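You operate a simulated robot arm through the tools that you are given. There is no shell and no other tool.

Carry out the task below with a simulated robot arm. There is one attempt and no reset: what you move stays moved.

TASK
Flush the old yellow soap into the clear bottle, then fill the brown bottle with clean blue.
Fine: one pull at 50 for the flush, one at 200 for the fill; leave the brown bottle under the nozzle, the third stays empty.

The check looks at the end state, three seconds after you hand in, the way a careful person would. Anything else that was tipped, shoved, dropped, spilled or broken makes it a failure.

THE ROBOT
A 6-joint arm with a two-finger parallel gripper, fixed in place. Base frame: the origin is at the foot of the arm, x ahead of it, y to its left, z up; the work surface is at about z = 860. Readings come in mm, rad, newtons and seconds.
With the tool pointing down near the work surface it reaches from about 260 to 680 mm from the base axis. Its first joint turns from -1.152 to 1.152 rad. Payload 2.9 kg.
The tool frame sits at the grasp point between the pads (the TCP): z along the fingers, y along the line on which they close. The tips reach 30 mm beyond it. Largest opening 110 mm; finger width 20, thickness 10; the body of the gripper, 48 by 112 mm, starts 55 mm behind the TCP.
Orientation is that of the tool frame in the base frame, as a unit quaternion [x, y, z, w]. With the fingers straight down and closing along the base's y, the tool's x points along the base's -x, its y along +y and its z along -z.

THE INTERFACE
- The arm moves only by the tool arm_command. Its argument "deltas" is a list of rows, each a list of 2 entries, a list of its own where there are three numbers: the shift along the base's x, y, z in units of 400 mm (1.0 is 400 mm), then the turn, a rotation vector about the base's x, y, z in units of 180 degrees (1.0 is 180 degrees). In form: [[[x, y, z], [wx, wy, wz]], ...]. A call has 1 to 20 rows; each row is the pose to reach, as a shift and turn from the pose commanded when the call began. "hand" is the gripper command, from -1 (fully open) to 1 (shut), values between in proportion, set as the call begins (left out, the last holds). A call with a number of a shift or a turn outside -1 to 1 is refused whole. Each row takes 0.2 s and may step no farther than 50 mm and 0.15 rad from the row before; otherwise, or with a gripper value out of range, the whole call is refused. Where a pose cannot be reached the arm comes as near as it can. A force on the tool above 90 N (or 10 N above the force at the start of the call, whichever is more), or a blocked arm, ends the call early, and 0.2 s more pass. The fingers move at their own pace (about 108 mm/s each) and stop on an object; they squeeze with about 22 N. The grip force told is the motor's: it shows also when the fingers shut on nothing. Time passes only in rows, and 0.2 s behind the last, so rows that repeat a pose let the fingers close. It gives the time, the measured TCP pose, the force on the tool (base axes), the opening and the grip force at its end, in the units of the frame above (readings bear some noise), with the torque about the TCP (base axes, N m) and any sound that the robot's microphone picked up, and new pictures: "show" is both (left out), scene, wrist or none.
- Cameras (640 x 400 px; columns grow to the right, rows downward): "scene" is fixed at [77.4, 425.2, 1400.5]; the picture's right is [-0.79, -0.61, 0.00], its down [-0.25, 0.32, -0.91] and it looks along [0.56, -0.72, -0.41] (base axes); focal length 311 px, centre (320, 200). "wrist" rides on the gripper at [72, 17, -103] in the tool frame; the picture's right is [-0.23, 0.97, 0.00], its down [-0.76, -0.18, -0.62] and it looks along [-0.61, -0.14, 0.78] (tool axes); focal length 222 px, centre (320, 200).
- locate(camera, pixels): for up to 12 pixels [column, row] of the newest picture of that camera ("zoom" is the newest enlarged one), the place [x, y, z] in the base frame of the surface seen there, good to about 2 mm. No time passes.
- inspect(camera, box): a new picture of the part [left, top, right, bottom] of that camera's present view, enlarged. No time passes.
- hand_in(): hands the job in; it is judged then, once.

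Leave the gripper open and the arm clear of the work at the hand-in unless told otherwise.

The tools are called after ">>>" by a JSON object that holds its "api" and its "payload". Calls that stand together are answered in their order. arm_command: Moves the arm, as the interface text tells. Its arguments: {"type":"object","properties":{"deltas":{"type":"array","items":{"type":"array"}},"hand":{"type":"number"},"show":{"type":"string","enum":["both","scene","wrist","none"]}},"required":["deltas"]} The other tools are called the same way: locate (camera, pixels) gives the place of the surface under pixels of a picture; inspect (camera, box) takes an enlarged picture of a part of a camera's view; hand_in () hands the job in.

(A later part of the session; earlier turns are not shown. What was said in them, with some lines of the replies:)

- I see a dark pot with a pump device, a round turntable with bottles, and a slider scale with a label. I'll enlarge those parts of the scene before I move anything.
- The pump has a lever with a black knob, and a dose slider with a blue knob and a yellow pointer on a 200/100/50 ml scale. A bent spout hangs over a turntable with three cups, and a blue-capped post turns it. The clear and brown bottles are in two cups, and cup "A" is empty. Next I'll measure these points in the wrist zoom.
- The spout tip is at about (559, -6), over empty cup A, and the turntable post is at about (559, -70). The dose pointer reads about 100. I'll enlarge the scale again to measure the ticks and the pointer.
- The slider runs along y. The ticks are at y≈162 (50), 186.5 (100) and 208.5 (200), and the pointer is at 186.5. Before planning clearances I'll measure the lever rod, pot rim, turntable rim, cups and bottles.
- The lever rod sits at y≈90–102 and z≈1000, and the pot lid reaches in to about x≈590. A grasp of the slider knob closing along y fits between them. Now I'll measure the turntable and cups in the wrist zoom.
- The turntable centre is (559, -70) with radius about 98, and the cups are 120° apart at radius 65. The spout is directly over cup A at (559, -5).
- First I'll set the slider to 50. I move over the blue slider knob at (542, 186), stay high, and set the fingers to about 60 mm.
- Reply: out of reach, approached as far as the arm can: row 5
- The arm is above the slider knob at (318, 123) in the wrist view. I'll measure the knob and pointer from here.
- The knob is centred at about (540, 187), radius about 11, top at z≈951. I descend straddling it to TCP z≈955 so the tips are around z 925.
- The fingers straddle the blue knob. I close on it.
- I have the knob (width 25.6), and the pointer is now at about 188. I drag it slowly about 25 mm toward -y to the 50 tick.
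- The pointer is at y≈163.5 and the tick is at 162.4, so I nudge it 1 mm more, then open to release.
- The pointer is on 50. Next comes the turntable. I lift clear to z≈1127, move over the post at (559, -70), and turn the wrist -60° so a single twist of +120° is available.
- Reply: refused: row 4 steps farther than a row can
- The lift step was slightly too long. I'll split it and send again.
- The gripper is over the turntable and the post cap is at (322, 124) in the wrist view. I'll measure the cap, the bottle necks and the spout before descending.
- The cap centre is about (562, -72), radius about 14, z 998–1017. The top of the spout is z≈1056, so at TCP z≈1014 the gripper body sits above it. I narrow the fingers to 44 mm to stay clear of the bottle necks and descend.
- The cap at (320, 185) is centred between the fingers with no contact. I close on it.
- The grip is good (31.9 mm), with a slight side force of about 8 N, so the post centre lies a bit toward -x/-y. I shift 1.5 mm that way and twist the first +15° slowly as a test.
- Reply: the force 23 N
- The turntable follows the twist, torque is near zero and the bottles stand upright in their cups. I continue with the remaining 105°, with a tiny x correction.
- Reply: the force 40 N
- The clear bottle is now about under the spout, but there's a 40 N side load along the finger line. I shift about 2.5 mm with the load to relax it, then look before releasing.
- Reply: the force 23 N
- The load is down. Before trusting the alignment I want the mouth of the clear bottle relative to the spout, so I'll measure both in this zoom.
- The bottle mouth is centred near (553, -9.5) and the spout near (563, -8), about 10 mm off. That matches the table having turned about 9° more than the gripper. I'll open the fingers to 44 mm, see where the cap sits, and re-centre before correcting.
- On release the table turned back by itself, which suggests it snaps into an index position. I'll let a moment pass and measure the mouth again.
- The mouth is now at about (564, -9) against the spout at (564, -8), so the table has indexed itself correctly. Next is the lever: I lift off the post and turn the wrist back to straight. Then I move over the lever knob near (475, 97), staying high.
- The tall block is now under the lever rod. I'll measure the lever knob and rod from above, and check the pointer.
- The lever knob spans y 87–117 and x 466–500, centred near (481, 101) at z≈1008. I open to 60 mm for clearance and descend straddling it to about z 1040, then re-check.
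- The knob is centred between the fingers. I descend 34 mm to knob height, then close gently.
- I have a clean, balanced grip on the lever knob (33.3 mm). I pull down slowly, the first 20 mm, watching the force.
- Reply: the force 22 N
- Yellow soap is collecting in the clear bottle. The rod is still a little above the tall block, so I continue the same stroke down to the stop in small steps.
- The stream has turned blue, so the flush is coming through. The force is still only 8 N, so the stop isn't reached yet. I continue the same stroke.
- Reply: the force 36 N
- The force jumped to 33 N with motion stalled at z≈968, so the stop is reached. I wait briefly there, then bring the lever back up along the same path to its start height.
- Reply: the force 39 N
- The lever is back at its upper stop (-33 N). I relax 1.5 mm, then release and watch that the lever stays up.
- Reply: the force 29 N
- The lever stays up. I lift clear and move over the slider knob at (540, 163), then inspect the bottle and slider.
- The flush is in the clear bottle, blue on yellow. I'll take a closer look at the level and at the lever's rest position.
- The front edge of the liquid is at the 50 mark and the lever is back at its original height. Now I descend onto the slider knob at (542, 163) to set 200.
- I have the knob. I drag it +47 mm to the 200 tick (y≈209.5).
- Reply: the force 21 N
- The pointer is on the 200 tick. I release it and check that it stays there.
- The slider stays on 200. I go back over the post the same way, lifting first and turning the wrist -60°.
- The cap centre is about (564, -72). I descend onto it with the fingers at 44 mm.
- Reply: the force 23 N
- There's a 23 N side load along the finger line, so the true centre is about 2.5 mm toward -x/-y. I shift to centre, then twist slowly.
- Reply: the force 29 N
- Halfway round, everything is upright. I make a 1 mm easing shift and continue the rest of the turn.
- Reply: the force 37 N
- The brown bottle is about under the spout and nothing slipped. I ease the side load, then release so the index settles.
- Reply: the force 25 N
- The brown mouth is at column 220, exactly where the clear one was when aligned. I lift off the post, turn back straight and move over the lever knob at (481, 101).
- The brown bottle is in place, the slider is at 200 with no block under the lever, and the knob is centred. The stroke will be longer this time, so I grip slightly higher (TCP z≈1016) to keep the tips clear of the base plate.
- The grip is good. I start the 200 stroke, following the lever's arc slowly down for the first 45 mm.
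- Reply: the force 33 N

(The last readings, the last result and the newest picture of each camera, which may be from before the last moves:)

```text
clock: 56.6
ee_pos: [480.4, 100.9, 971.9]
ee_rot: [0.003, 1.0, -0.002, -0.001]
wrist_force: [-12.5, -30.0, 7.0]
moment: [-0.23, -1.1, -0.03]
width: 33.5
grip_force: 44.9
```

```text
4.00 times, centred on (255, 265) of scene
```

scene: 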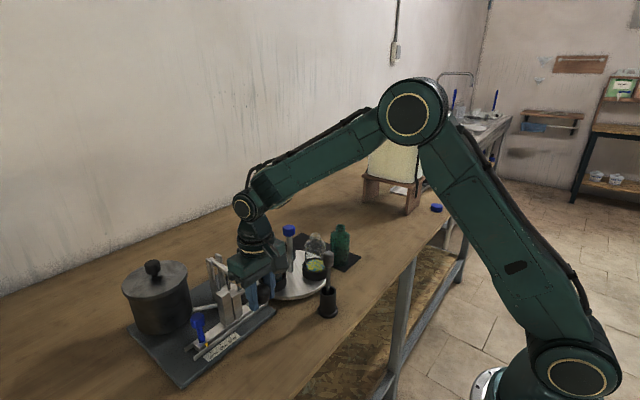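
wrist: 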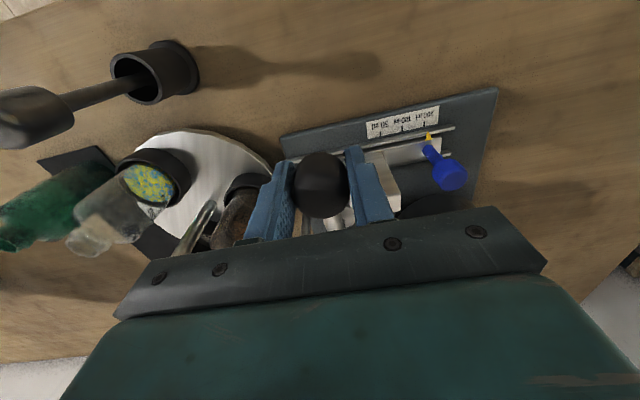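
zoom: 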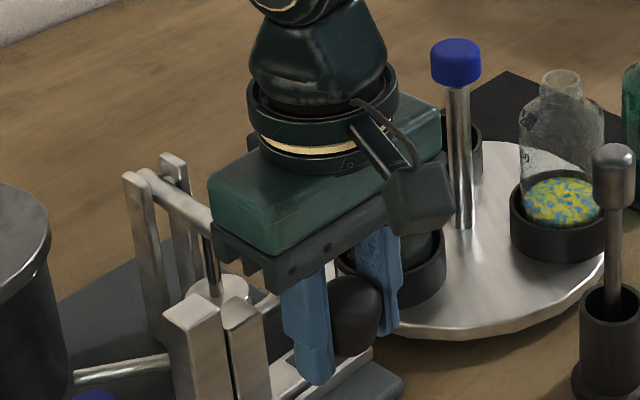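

Blue is flowing into the brown bottle. There's a -30 N sideways load, so I ease y by 2 mm while continuing the same stroke along the arc.

>>> {"api": "arm_command", "payload": {"deltas": [[[0.001, -0.003, -0.007], [0, 0, 0]], [[0.002, -0.005, -0.014], [0, 0, 0]], [[0.005, -0.006, -0.0275], [0, 0, 0]], [[0.008, -0.006, -0.041], [0, 0, 0]]], "show": "scene"}}

>>> {"api": "inspect", "payload": {"camera": "scene", "box": [190, 215, 320, 315]}}

```text
clock: 57.6
ee_pos: [484.8, 100.0, 954.8]
ee_rot: [0.001, 1.0, 0.0, 0.0]
wrist_force: [-14.2, -15.2, 6.4]
moment: [-0.1, -1.05, 0.07]
width: 33.6
grip_force: 45.5
```

scene: 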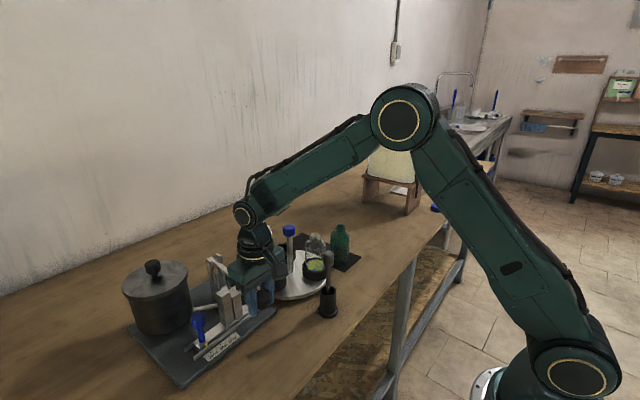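

```text
4.00 times, centred on (255, 265) of scene
```

zoom: 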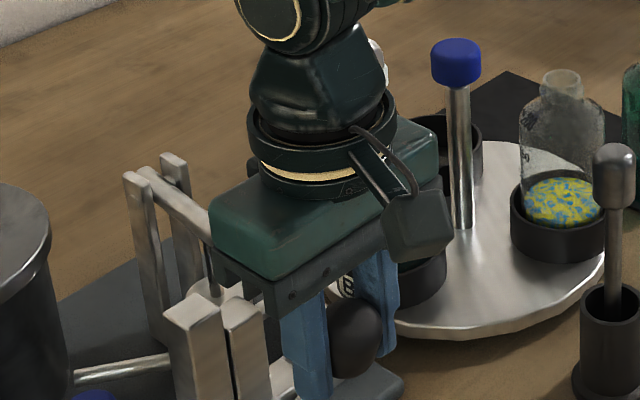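

Loads are easing. I continue the stroke, still free of the stop.

>>> {"api": "arm_command", "payload": {"deltas": [[[0.002, -0.002, -0.0135], [0, 0, 0]], [[0.006, -0.003, -0.027], [0, 0, 0]], [[0.01, -0.003, -0.04], [0, 0, 0]]], "show": "scene"}}

>>> {"api": "inspect", "payload": {"camera": "scene", "box": [190, 215, 320, 315]}}

```text
clock: 58.4
ee_pos: [488.1, 99.7, 939.5]
ee_rot: [-0.001, 1.0, 0.001, 0.001]
wrist_force: [-8.1, -4.9, 6.9]
moment: [-0.02, -1.1, 0.07]
width: 33.4
grip_force: 44.4
```

scene: 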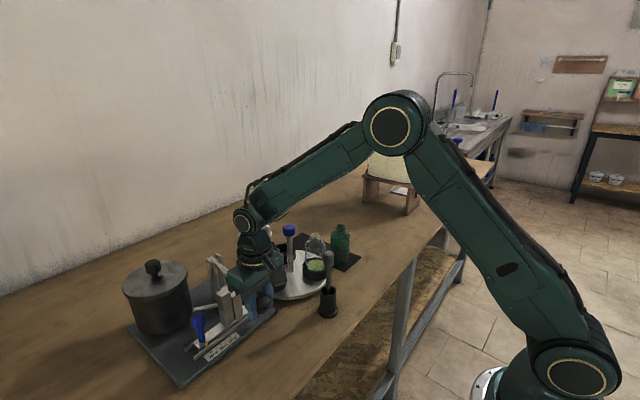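

```text
4.00 times, centred on (255, 265) of scene
```

zoom: 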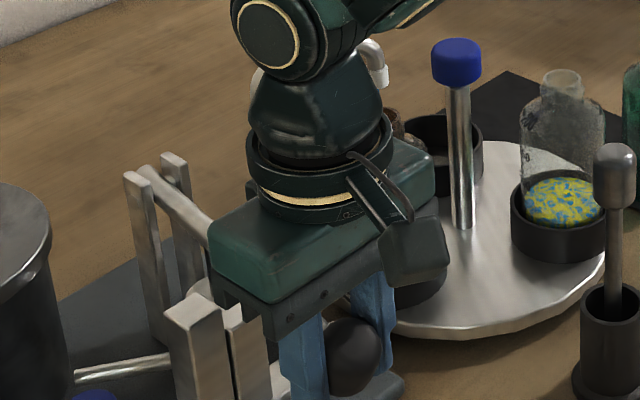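

The force is still low (7 N). I continue the stroke down along the arc.

>>> {"api": "arm_command", "payload": {"deltas": [[[0.0045, 0, -0.013], [0, 0, 0]], [[0.0095, 0, -0.026], [0, 0, 0]]], "show": "scene"}}

>>> {"api": "inspect", "payload": {"camera": "scene", "box": [190, 215, 320, 315]}}

```text
clock: 59.0
ee_pos: [493.1, 100.4, 928.4]
ee_rot: [-0.001, 1.0, 0.001, 0.001]
wrist_force: [-6.7, 1.4, 6.5]
moment: [0.05, -1.12, 0.01]
width: 33.4
grip_force: 45.4
```

scene: 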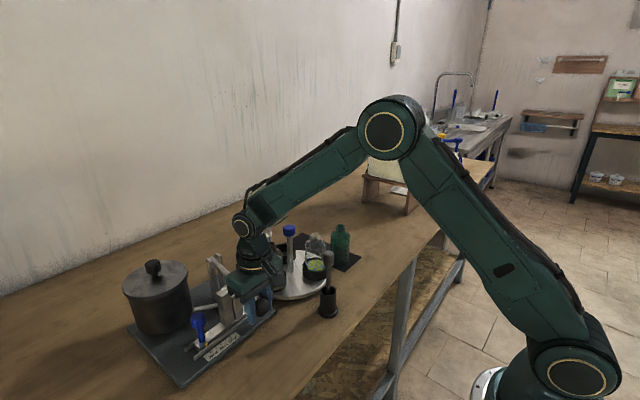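

```text
4.00 times, centred on (255, 265) of scene
```

zoom: 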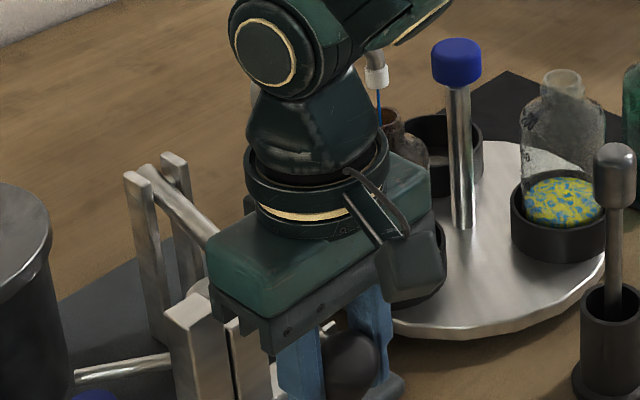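

A blue stream is visible at the spout and the force is steady at about 6.5 N. I continue in small steps.

>>> {"api": "arm_command", "payload": {"deltas": [[[0.005, 0, -0.0125], [0, 0, 0]], [[0.01, 0, -0.025], [0, 0, 0]]]}}

>>> {"api": "inspect", "payload": {"camera": "scene", "box": [190, 215, 320, 315]}}

```text
clock: 59.6
ee_pos: [495.5, 99.8, 919.1]
ee_rot: [-0.002, 1.0, 0.001, 0.0]
wrist_force: [-8.5, 9.5, 6.3]
moment: [0.0, -1.18, -0.06]
width: 33.6
grip_force: 45.6
```

scene: 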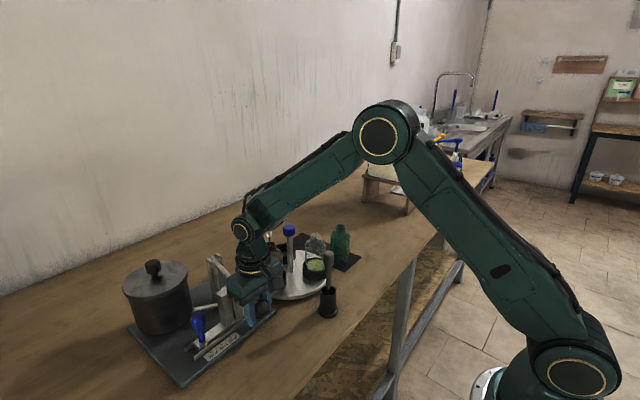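
wrist: 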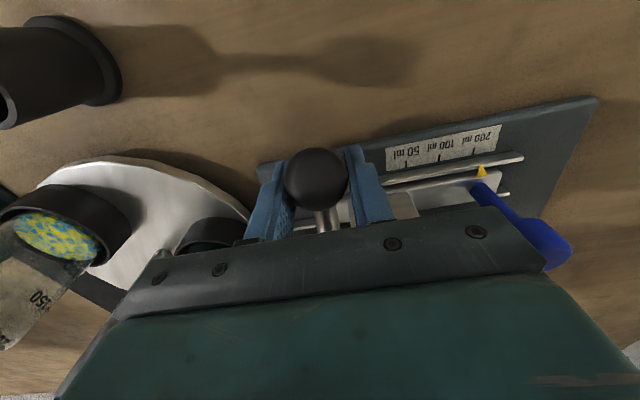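

```text
4.00 times, centred on (255, 265) of scene
```

zoom: 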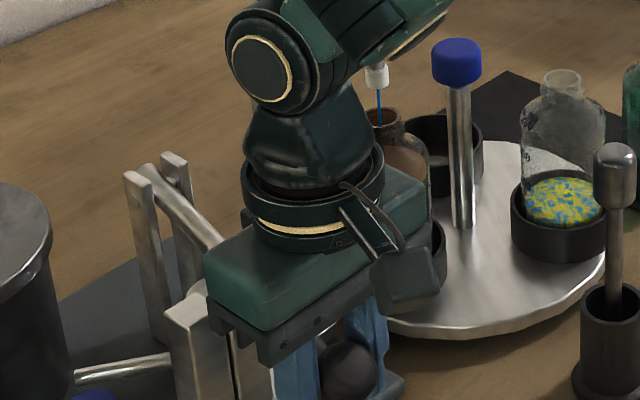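

The stream is entering the bottle mouth cleanly. I continue carefully; the tips are at about z 889 over the plate at z 870.

>>> {"api": "arm_command", "payload": {"deltas": [[[0.0055, 0, -0.0125], [0, 0, 0]]], "show": "none"}}

>>> {"api": "inspect", "payload": {"camera": "scene", "box": [190, 215, 320, 315]}}

```text
clock: 60.0
ee_pos: [498.4, 100.1, 913.8]
ee_rot: [-0.001, 1.0, 0.001, -0.001]
wrist_force: [-7.9, 11.5, 7.4]
moment: [0.05, -1.2, -0.05]
width: 33.2
grip_force: 45.2
```

```text
4.00 times, centred on (255, 265) of scene
```

zoom: 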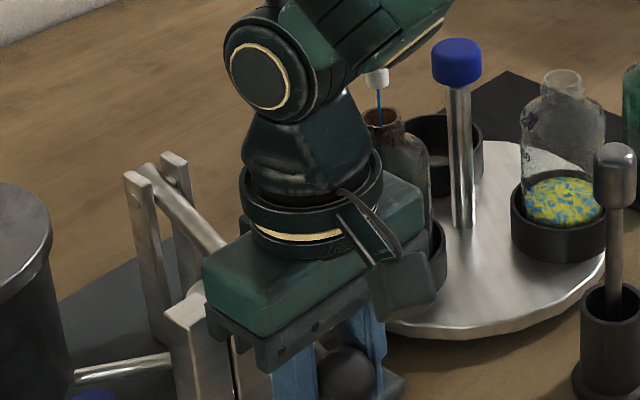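

There's still no stop. I take another small step.

>>> {"api": "arm_command", "payload": {"deltas": [[[0.004, 0.002, -0.009], [0, 0, 0]], [[0.008, 0.003, -0.017], [0, 0, 0]]], "show": "wrist"}}

>>> {"api": "inspect", "payload": {"camera": "scene", "box": [190, 215, 320, 315]}}

```text
clock: 60.6
ee_pos: [502.6, 99.9, 905.8]
ee_rot: [0.002, 1.0, 0.0, 0.001]
wrist_force: [-6.8, 4.7, 7.3]
moment: [0.0, -1.14, 0.0]
width: 33.2
grip_force: 44.9
```

wrist: 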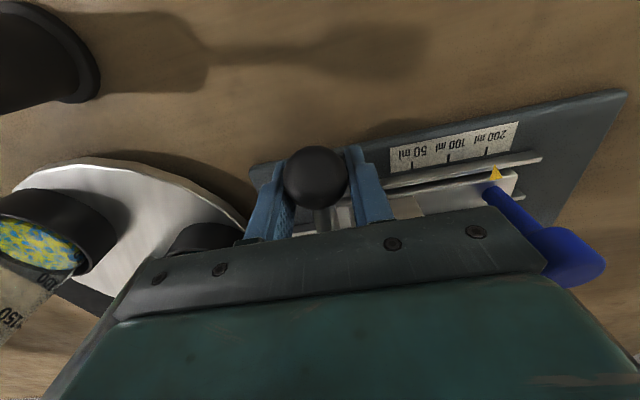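

```text
4.00 times, centred on (255, 265) of scene
```

zoom: 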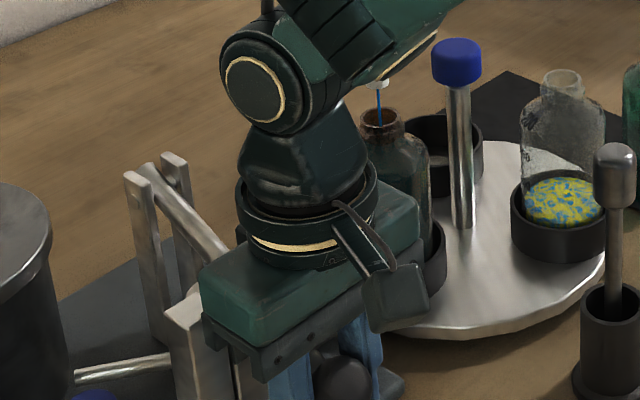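

The tips are now only about 6 mm above the plate and the body is close to the tall block. I'll pause and look at the fill level and clearances.

>>> {"api": "inspect", "payload": {"camera": "scene", "box": [265, 225, 310, 290]}}

>>> {"api": "inspect", "payload": {"camera": "scene", "box": [220, 260, 310, 320]}}

>>> {"api": "inspect", "payload": {"camera": "wrist", "box": [230, 120, 430, 245]}}

>>> {"api": "locate", "payload": {"camera": "zoom", "pixels": [[280, 160], [280, 230], [290, 320], [320, 350], [380, 300], [200, 290], [390, 240], [540, 270], [300, 380]]}}

```text
6.15 times, centred on (288, 258) of scene
```

zoom: 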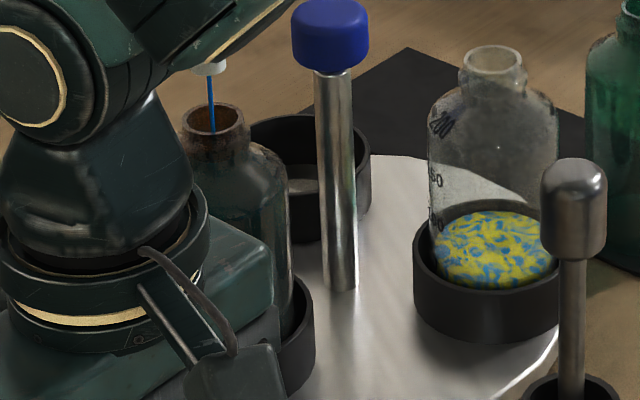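

```text
6.67 times, centred on (265, 290) of scene
```

zoom: 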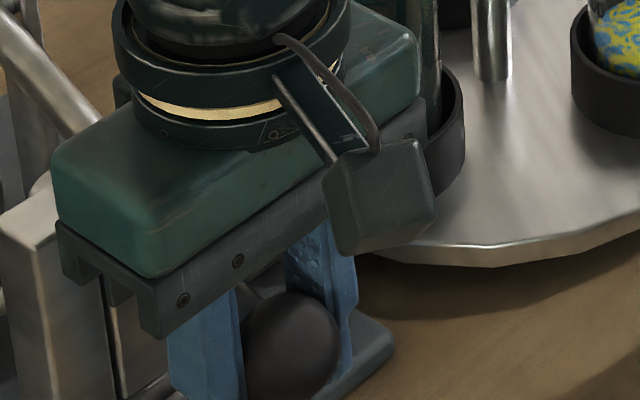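

```text
3.20 times, centred on (330, 182) of wrist
```

zoom: 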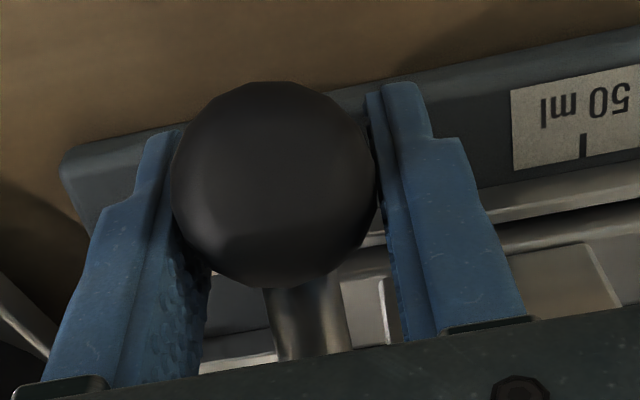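

```text
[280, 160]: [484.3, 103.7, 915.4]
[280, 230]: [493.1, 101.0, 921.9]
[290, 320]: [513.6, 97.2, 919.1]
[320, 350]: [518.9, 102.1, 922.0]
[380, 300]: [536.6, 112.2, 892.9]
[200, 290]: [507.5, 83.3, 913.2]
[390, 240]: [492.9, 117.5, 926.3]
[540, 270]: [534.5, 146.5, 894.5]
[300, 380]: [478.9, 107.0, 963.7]
```

The stream is still flowing and the lower part of the brown bottle looks bluish. I'll hold this pose for a moment to see whether the stream stops by itself.

>>> {"api": "arm_command", "payload": {"deltas": [[[0, 0, 0], [0, 0, 0]], [[0, 0, 0], [0, 0, 0]], [[0, 0, 0], [0, 0, 0]], [[0, 0, 0], [0, 0, 0]]], "show": "none"}}

>>> {"api": "inspect", "payload": {"camera": "scene", "box": [265, 225, 310, 290]}}

```text
clock: 61.6
ee_pos: [502.3, 98.3, 906.9]
ee_rot: [0.001, 1.0, -0.001, 0.0]
wrist_force: [1.1, -0.6, 3.6]
moment: [0.0, -0.15, -0.04]
width: 33.1
grip_force: 45.2
```

```text
6.15 times, centred on (288, 258) of scene
```

zoom: 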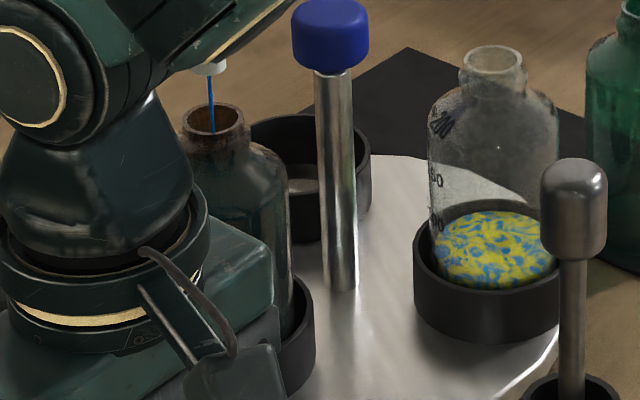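

The lever load has dropped to about 4 N, so it isn't springing back, and there's still no stop. The finger tips are near the plate, so I need a higher hold. I open only slightly (38 mm) and see whether the lever stays put.

>>> {"api": "arm_command", "payload": {"deltas": [[[0, 0, 0], [0, 0, 0]], [[0, 0, 0], [0, 0, 0]]], "hand": 0.29, "show": "both"}}

>>> {"api": "inspect", "payload": {"camera": "scene", "box": [190, 225, 310, 315]}}

>>> {"api": "locate", "payload": {"camera": "wrist", "pixels": [[317, 165], [317, 185], [317, 198], [322, 222]]}}

```text
clock: 62.2
ee_pos: [503.2, 100.9, 905.7]
ee_rot: [0.0, 1.0, 0.0, 0.0]
wrist_force: [0.0, -0.9, 1.5]
moment: [0.0, 0.01, 0.01]
width: 39.0
grip_force: 0.0
```

scene: 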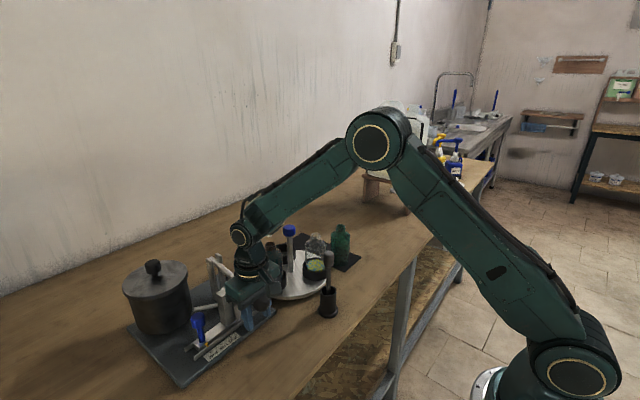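
wrist: 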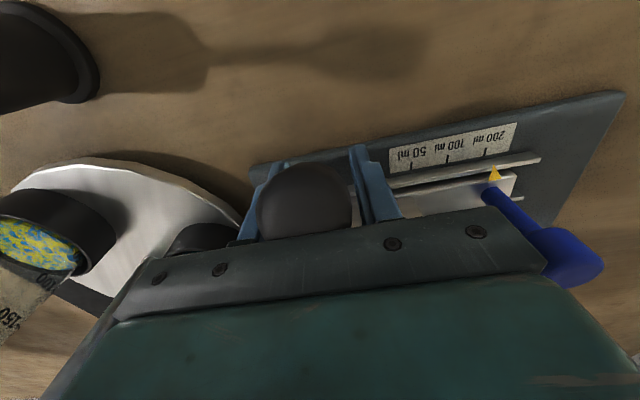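

```text
4.44 times, centred on (250, 270) of scene
```

zoom: 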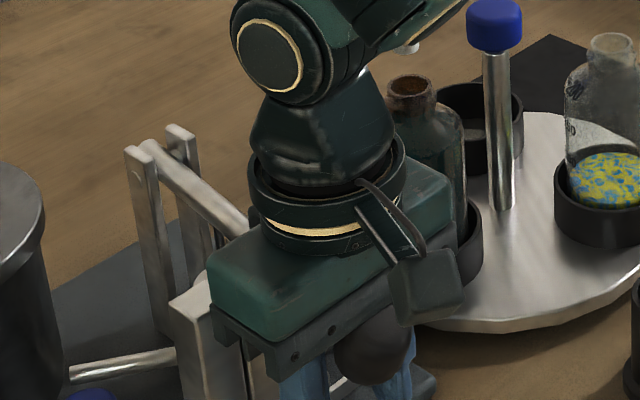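

```text
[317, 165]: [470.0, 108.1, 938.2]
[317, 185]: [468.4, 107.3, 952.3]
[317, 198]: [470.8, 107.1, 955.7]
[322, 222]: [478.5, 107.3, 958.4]
```

The lever has a slow spring and the knob has risen to just under the palm. The stream has stopped. Before doing anything else I'll check the level in the brown bottle.

>>> {"api": "inspect", "payload": {"camera": "scene", "box": [262, 235, 302, 285]}}

>>> {"api": "inspect", "payload": {"camera": "wrist", "box": [140, 190, 270, 270]}}

```text
8.00 times, centred on (282, 260) of scene
```

zoom: 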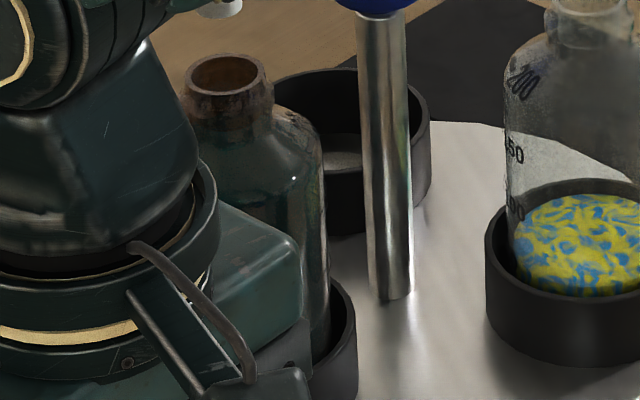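

```text
4.92 times, centred on (205, 230) of wrist
```

zoom: 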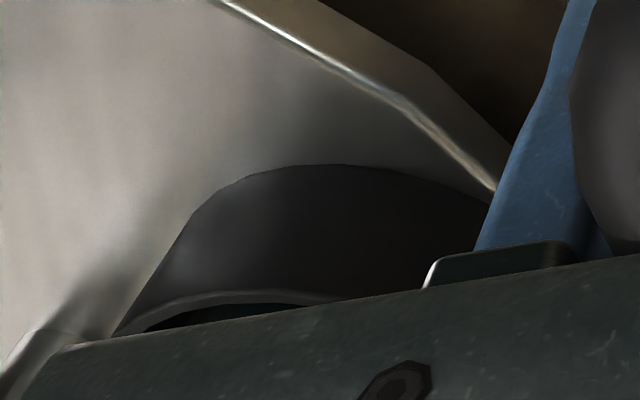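

I can't judge the level past the wrist. The lever has already risen, so I open and retreat straight up for a clear view.

>>> {"api": "arm_command", "payload": {"deltas": [[[-0.01, 0, 0.06], [0, 0, 0]], [[-0.03, 0, 0.14], [0, 0, 0]], [[-0.05, 0, 0.24], [0, 0, 0]], [[-0.055, 0, 0.34], [0, 0, 0]], [[-0.055, 0, 0.45], [0, 0, 0]], [[-0.055, 0.05, 0.55], [0, 0, 0]], [[-0.055, 0.15, 0.55], [0, 0, 0]], [[-0.055, 0.25, 0.55], [0, 0, 0]]], "hand": -0.05}}

>>> {"api": "inspect", "payload": {"camera": "scene", "box": [240, 225, 310, 300]}}

>>> {"api": "inspect", "payload": {"camera": "wrist", "box": [60, 40, 340, 240]}}

```text
clock: 64.0
ee_pos: [481.6, 201.7, 1127.2]
ee_rot: [0.0, 1.0, 0.0, 0.0]
wrist_force: [-0.1, -0.6, -0.8]
moment: [-0.01, -0.04, 0.0]
width: 57.7
grip_force: 0.0
```

scene: 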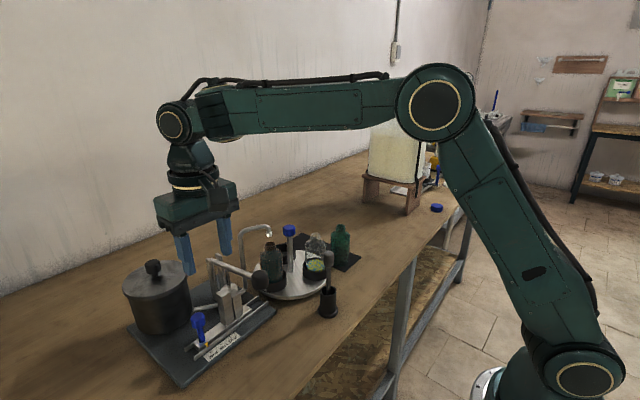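
wrist: 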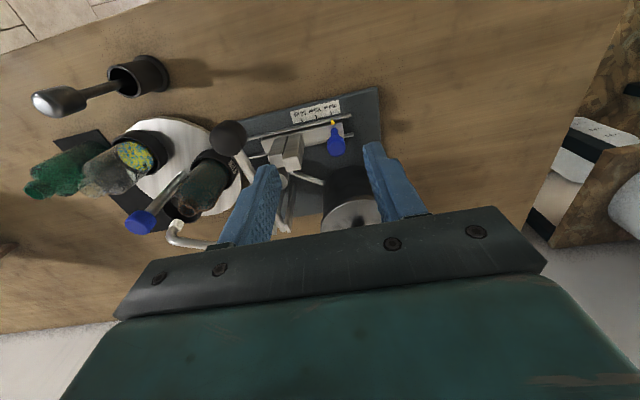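

```text
5.33 times, centred on (275, 262) of scene
```

zoom: 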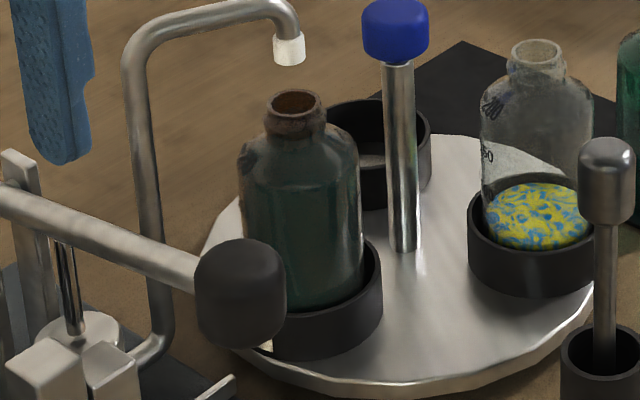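

```text
2.00 times, centred on (200, 140) of wrist
```

zoom: 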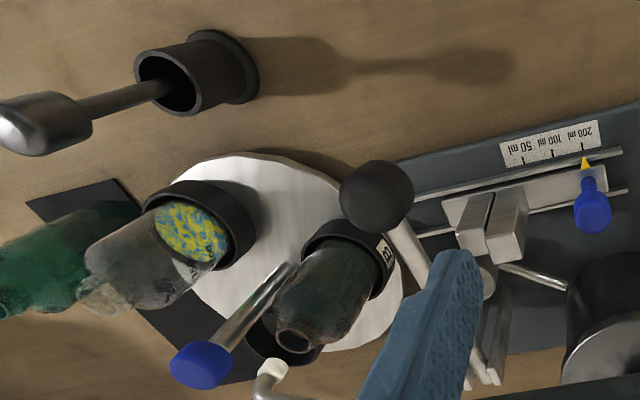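

The lever is back up, and through the brown glass the contents reach roughly the shoulder. I'll zoom in on the graduations.

>>> {"api": "inspect", "payload": {"camera": "scene", "box": [258, 240, 298, 290]}}

>>> {"api": "inspect", "payload": {"camera": "wrist", "box": [160, 140, 250, 225]}}

```text
8.00 times, centred on (278, 265) of scene
```

zoom: 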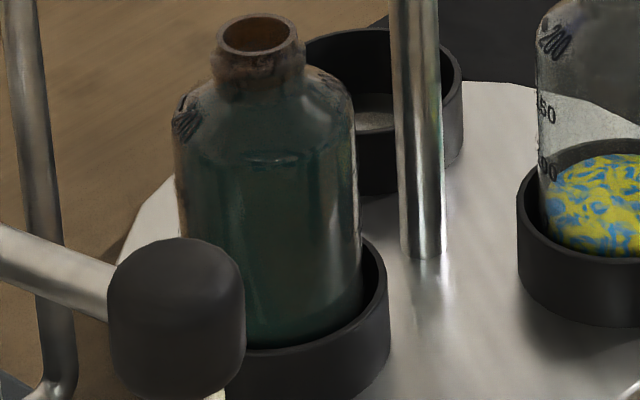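

```text
4.71 times, centred on (205, 182) of wrist
```

zoom: 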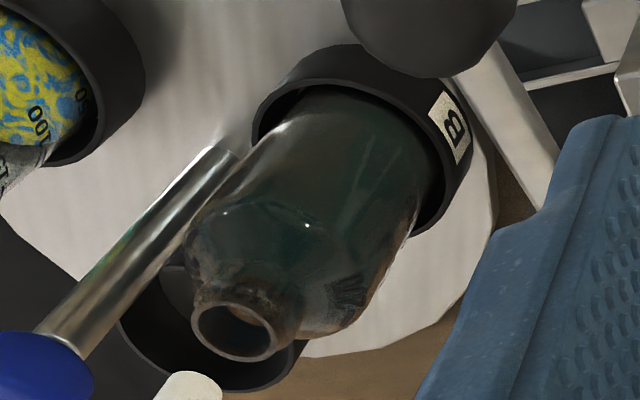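

The liquid line on the brown bottle seems level with its 200 mark. I'll verify by measuring heights on the liquid and on the glass.

>>> {"api": "locate", "payload": {"camera": "scene", "pixels": [[276, 250], [276, 256], [276, 252], [276, 248], [270, 260], [280, 270], [312, 262], [314, 268], [314, 256]]}}

>>> {"api": "locate", "payload": {"camera": "zoom", "pixels": [[240, 320], [245, 325], [300, 230], [345, 290], [260, 250], [340, 160], [235, 210]]}}

>>> {"api": "inspect", "payload": {"camera": "scene", "box": [266, 238, 292, 264]}}

```text
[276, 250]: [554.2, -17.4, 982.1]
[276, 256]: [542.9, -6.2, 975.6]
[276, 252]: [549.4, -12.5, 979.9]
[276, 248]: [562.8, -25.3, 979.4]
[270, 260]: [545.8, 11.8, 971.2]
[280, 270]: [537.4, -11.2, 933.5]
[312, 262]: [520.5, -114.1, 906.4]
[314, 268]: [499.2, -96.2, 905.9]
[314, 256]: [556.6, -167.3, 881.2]
```

```text
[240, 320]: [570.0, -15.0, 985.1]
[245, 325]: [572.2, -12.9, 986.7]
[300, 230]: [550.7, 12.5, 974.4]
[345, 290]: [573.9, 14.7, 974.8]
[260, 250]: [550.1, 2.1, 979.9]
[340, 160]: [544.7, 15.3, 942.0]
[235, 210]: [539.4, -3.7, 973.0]
```

```text
15.38 times, centred on (279, 251) of scene
```

zoom: 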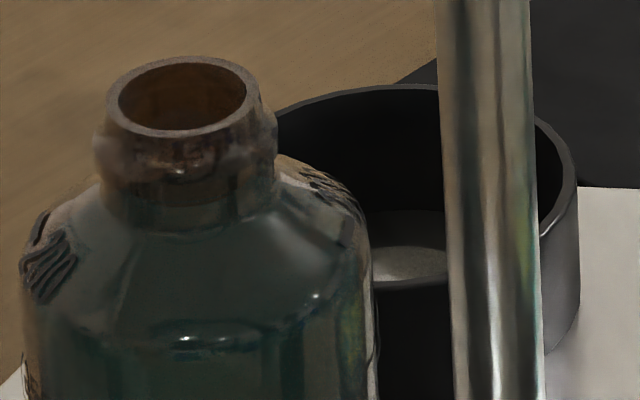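

The liquid line on the brown glass is at z≈971. The 50 ml flush rose about 22 mm from the bottle floor (to z≈906), so 200 ml should come to about z 972, which matches. There's no lower line in the glass, so the fill is complete and no second pull is needed. I move the arm back to its start area and open the gripper.

>>> {"api": "arm_command", "payload": {"deltas": [[[-0.06, -0.05, 0.06], [0, 0, 0]], [[-0.12, -0.1, 0.13], [0, 0, 0]], [[-0.18, -0.15, 0.19], [0, 0, 0]], [[-0.23, -0.2, 0.25], [0, 0, 0]], [[-0.265, -0.25, 0.3], [0, 0, 0]], [[-0.265, -0.25, 0.3], [0, 0, 0]]], "hand": -1}}

>>> {"api": "inspect", "payload": {"camera": "scene", "box": [180, 215, 370, 350]}}

>>> {"api": "inspect", "payload": {"camera": "wrist", "box": [170, 80, 450, 255]}}

>>> {"api": "inspect", "payload": {"camera": "scene", "box": [255, 235, 300, 295]}}

```text
clock: 65.4
ee_pos: [375.8, 98.3, 1248.6]
ee_rot: [0.001, 1.0, 0.001, 0.001]
wrist_force: [0.3, 0.1, -0.1]
moment: [0.03, 0.01, -0.02]
width: 110.1
grip_force: 0.0
```

scene: 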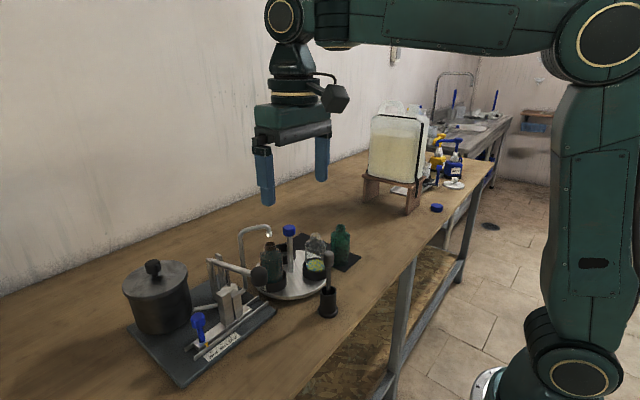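
wrist: 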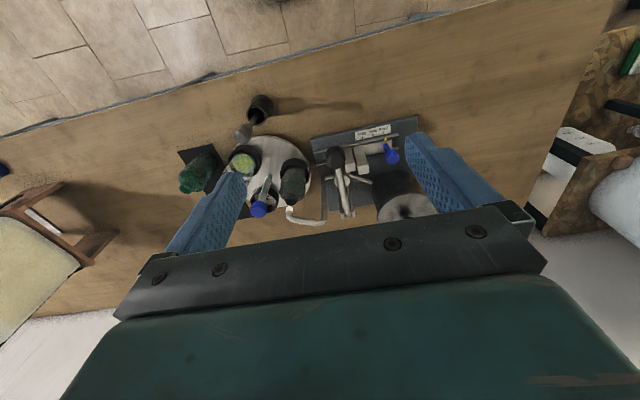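

```text
2.96 times, centred on (275, 282) of scene
```

zoom: 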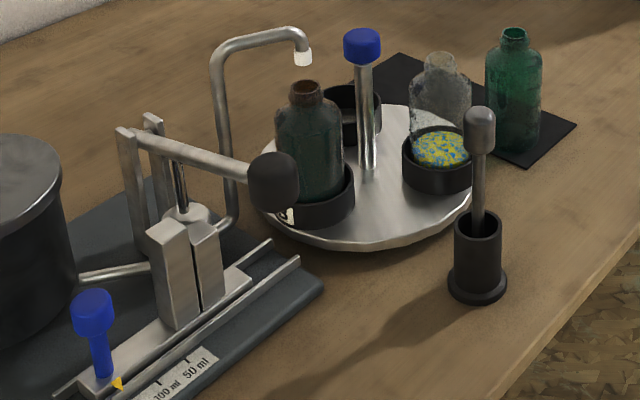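

```text
2.29 times, centred on (310, 168) of wrist
```

zoom: 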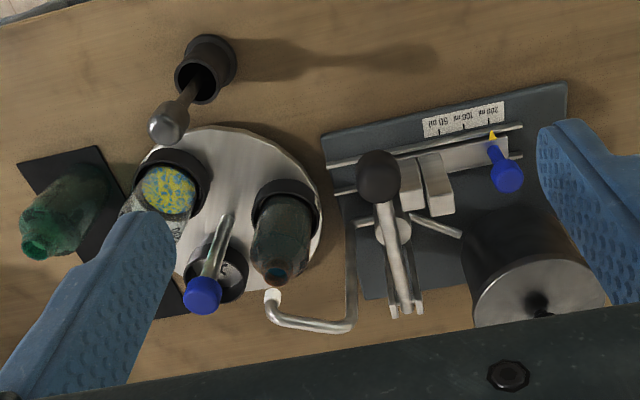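

```text
6.67 times, centred on (278, 265) of scene
```

zoom: 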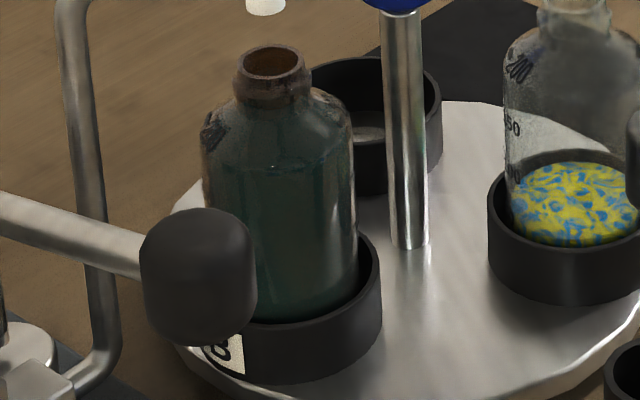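

Through the brown mouth at (277, 272) in the wrist view I can see blue liquid. I'll enlarge it and measure the surface height directly.

>>> {"api": "inspect", "payload": {"camera": "wrist", "box": [275, 185, 315, 215]}}

>>> {"api": "locate", "payload": {"camera": "wrist", "pixels": [[294, 198], [296, 199], [296, 197], [297, 201], [243, 163]]}}

```text
13.33 times, centred on (295, 200) of wrist
```

zoom: 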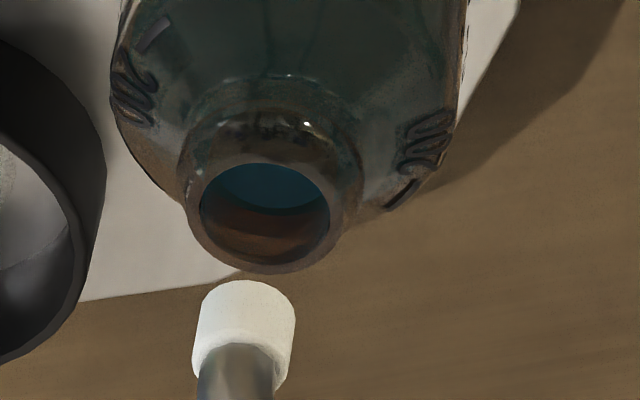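

```text
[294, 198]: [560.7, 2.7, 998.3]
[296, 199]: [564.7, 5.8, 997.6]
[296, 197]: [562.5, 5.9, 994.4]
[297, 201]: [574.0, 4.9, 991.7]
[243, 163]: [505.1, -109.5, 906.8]
```

>>> {"api": "locate", "payload": {"camera": "zoom", "pixels": [[265, 180], [250, 185], [280, 190], [290, 180], [265, 195], [240, 188]]}}

```text
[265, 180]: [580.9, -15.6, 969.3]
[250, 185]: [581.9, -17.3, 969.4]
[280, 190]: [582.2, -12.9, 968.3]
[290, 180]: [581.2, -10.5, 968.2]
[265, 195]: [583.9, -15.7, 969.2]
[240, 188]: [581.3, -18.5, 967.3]
```

The blue surface in the brown bottle is at z≈969 and the clear bottle's is at z≈906. A 4:1 ratio puts the inner floor at z≈885, just above the cup floor at 881, so the two volumes are 200 ml and 50 ml. The brown bottle is under the spout, the green bottle is untouched, the lever is up, and the gripper is open and clear. I'm handing in.

>>> {"api": "hand_in", "payload": {}}

```text
The job is handed in.
```

The job is done and handed in. The old yellow soap is flushed into the clear bottle, and the brown bottle is filled with clean blue.

- **Flush:** I made one pull at 50 with the clear bottle under the nozzle. It holds about 50 ml of yellow with some blue in it.
- **Fill:** I made one pull at 200 with the brown bottle under the nozzle. I didn't feel the lever reach a stop on this pull, and it sprang up when I loosened my grip. I then measured the level, and it matches 200 ml.
- **End state:** The brown bottle is under the nozzle, and the third (green) bottle is untouched. The lever is up, the dose slider is at 200, and the gripper is open and clear. I saw nothing spilled or knocked over.
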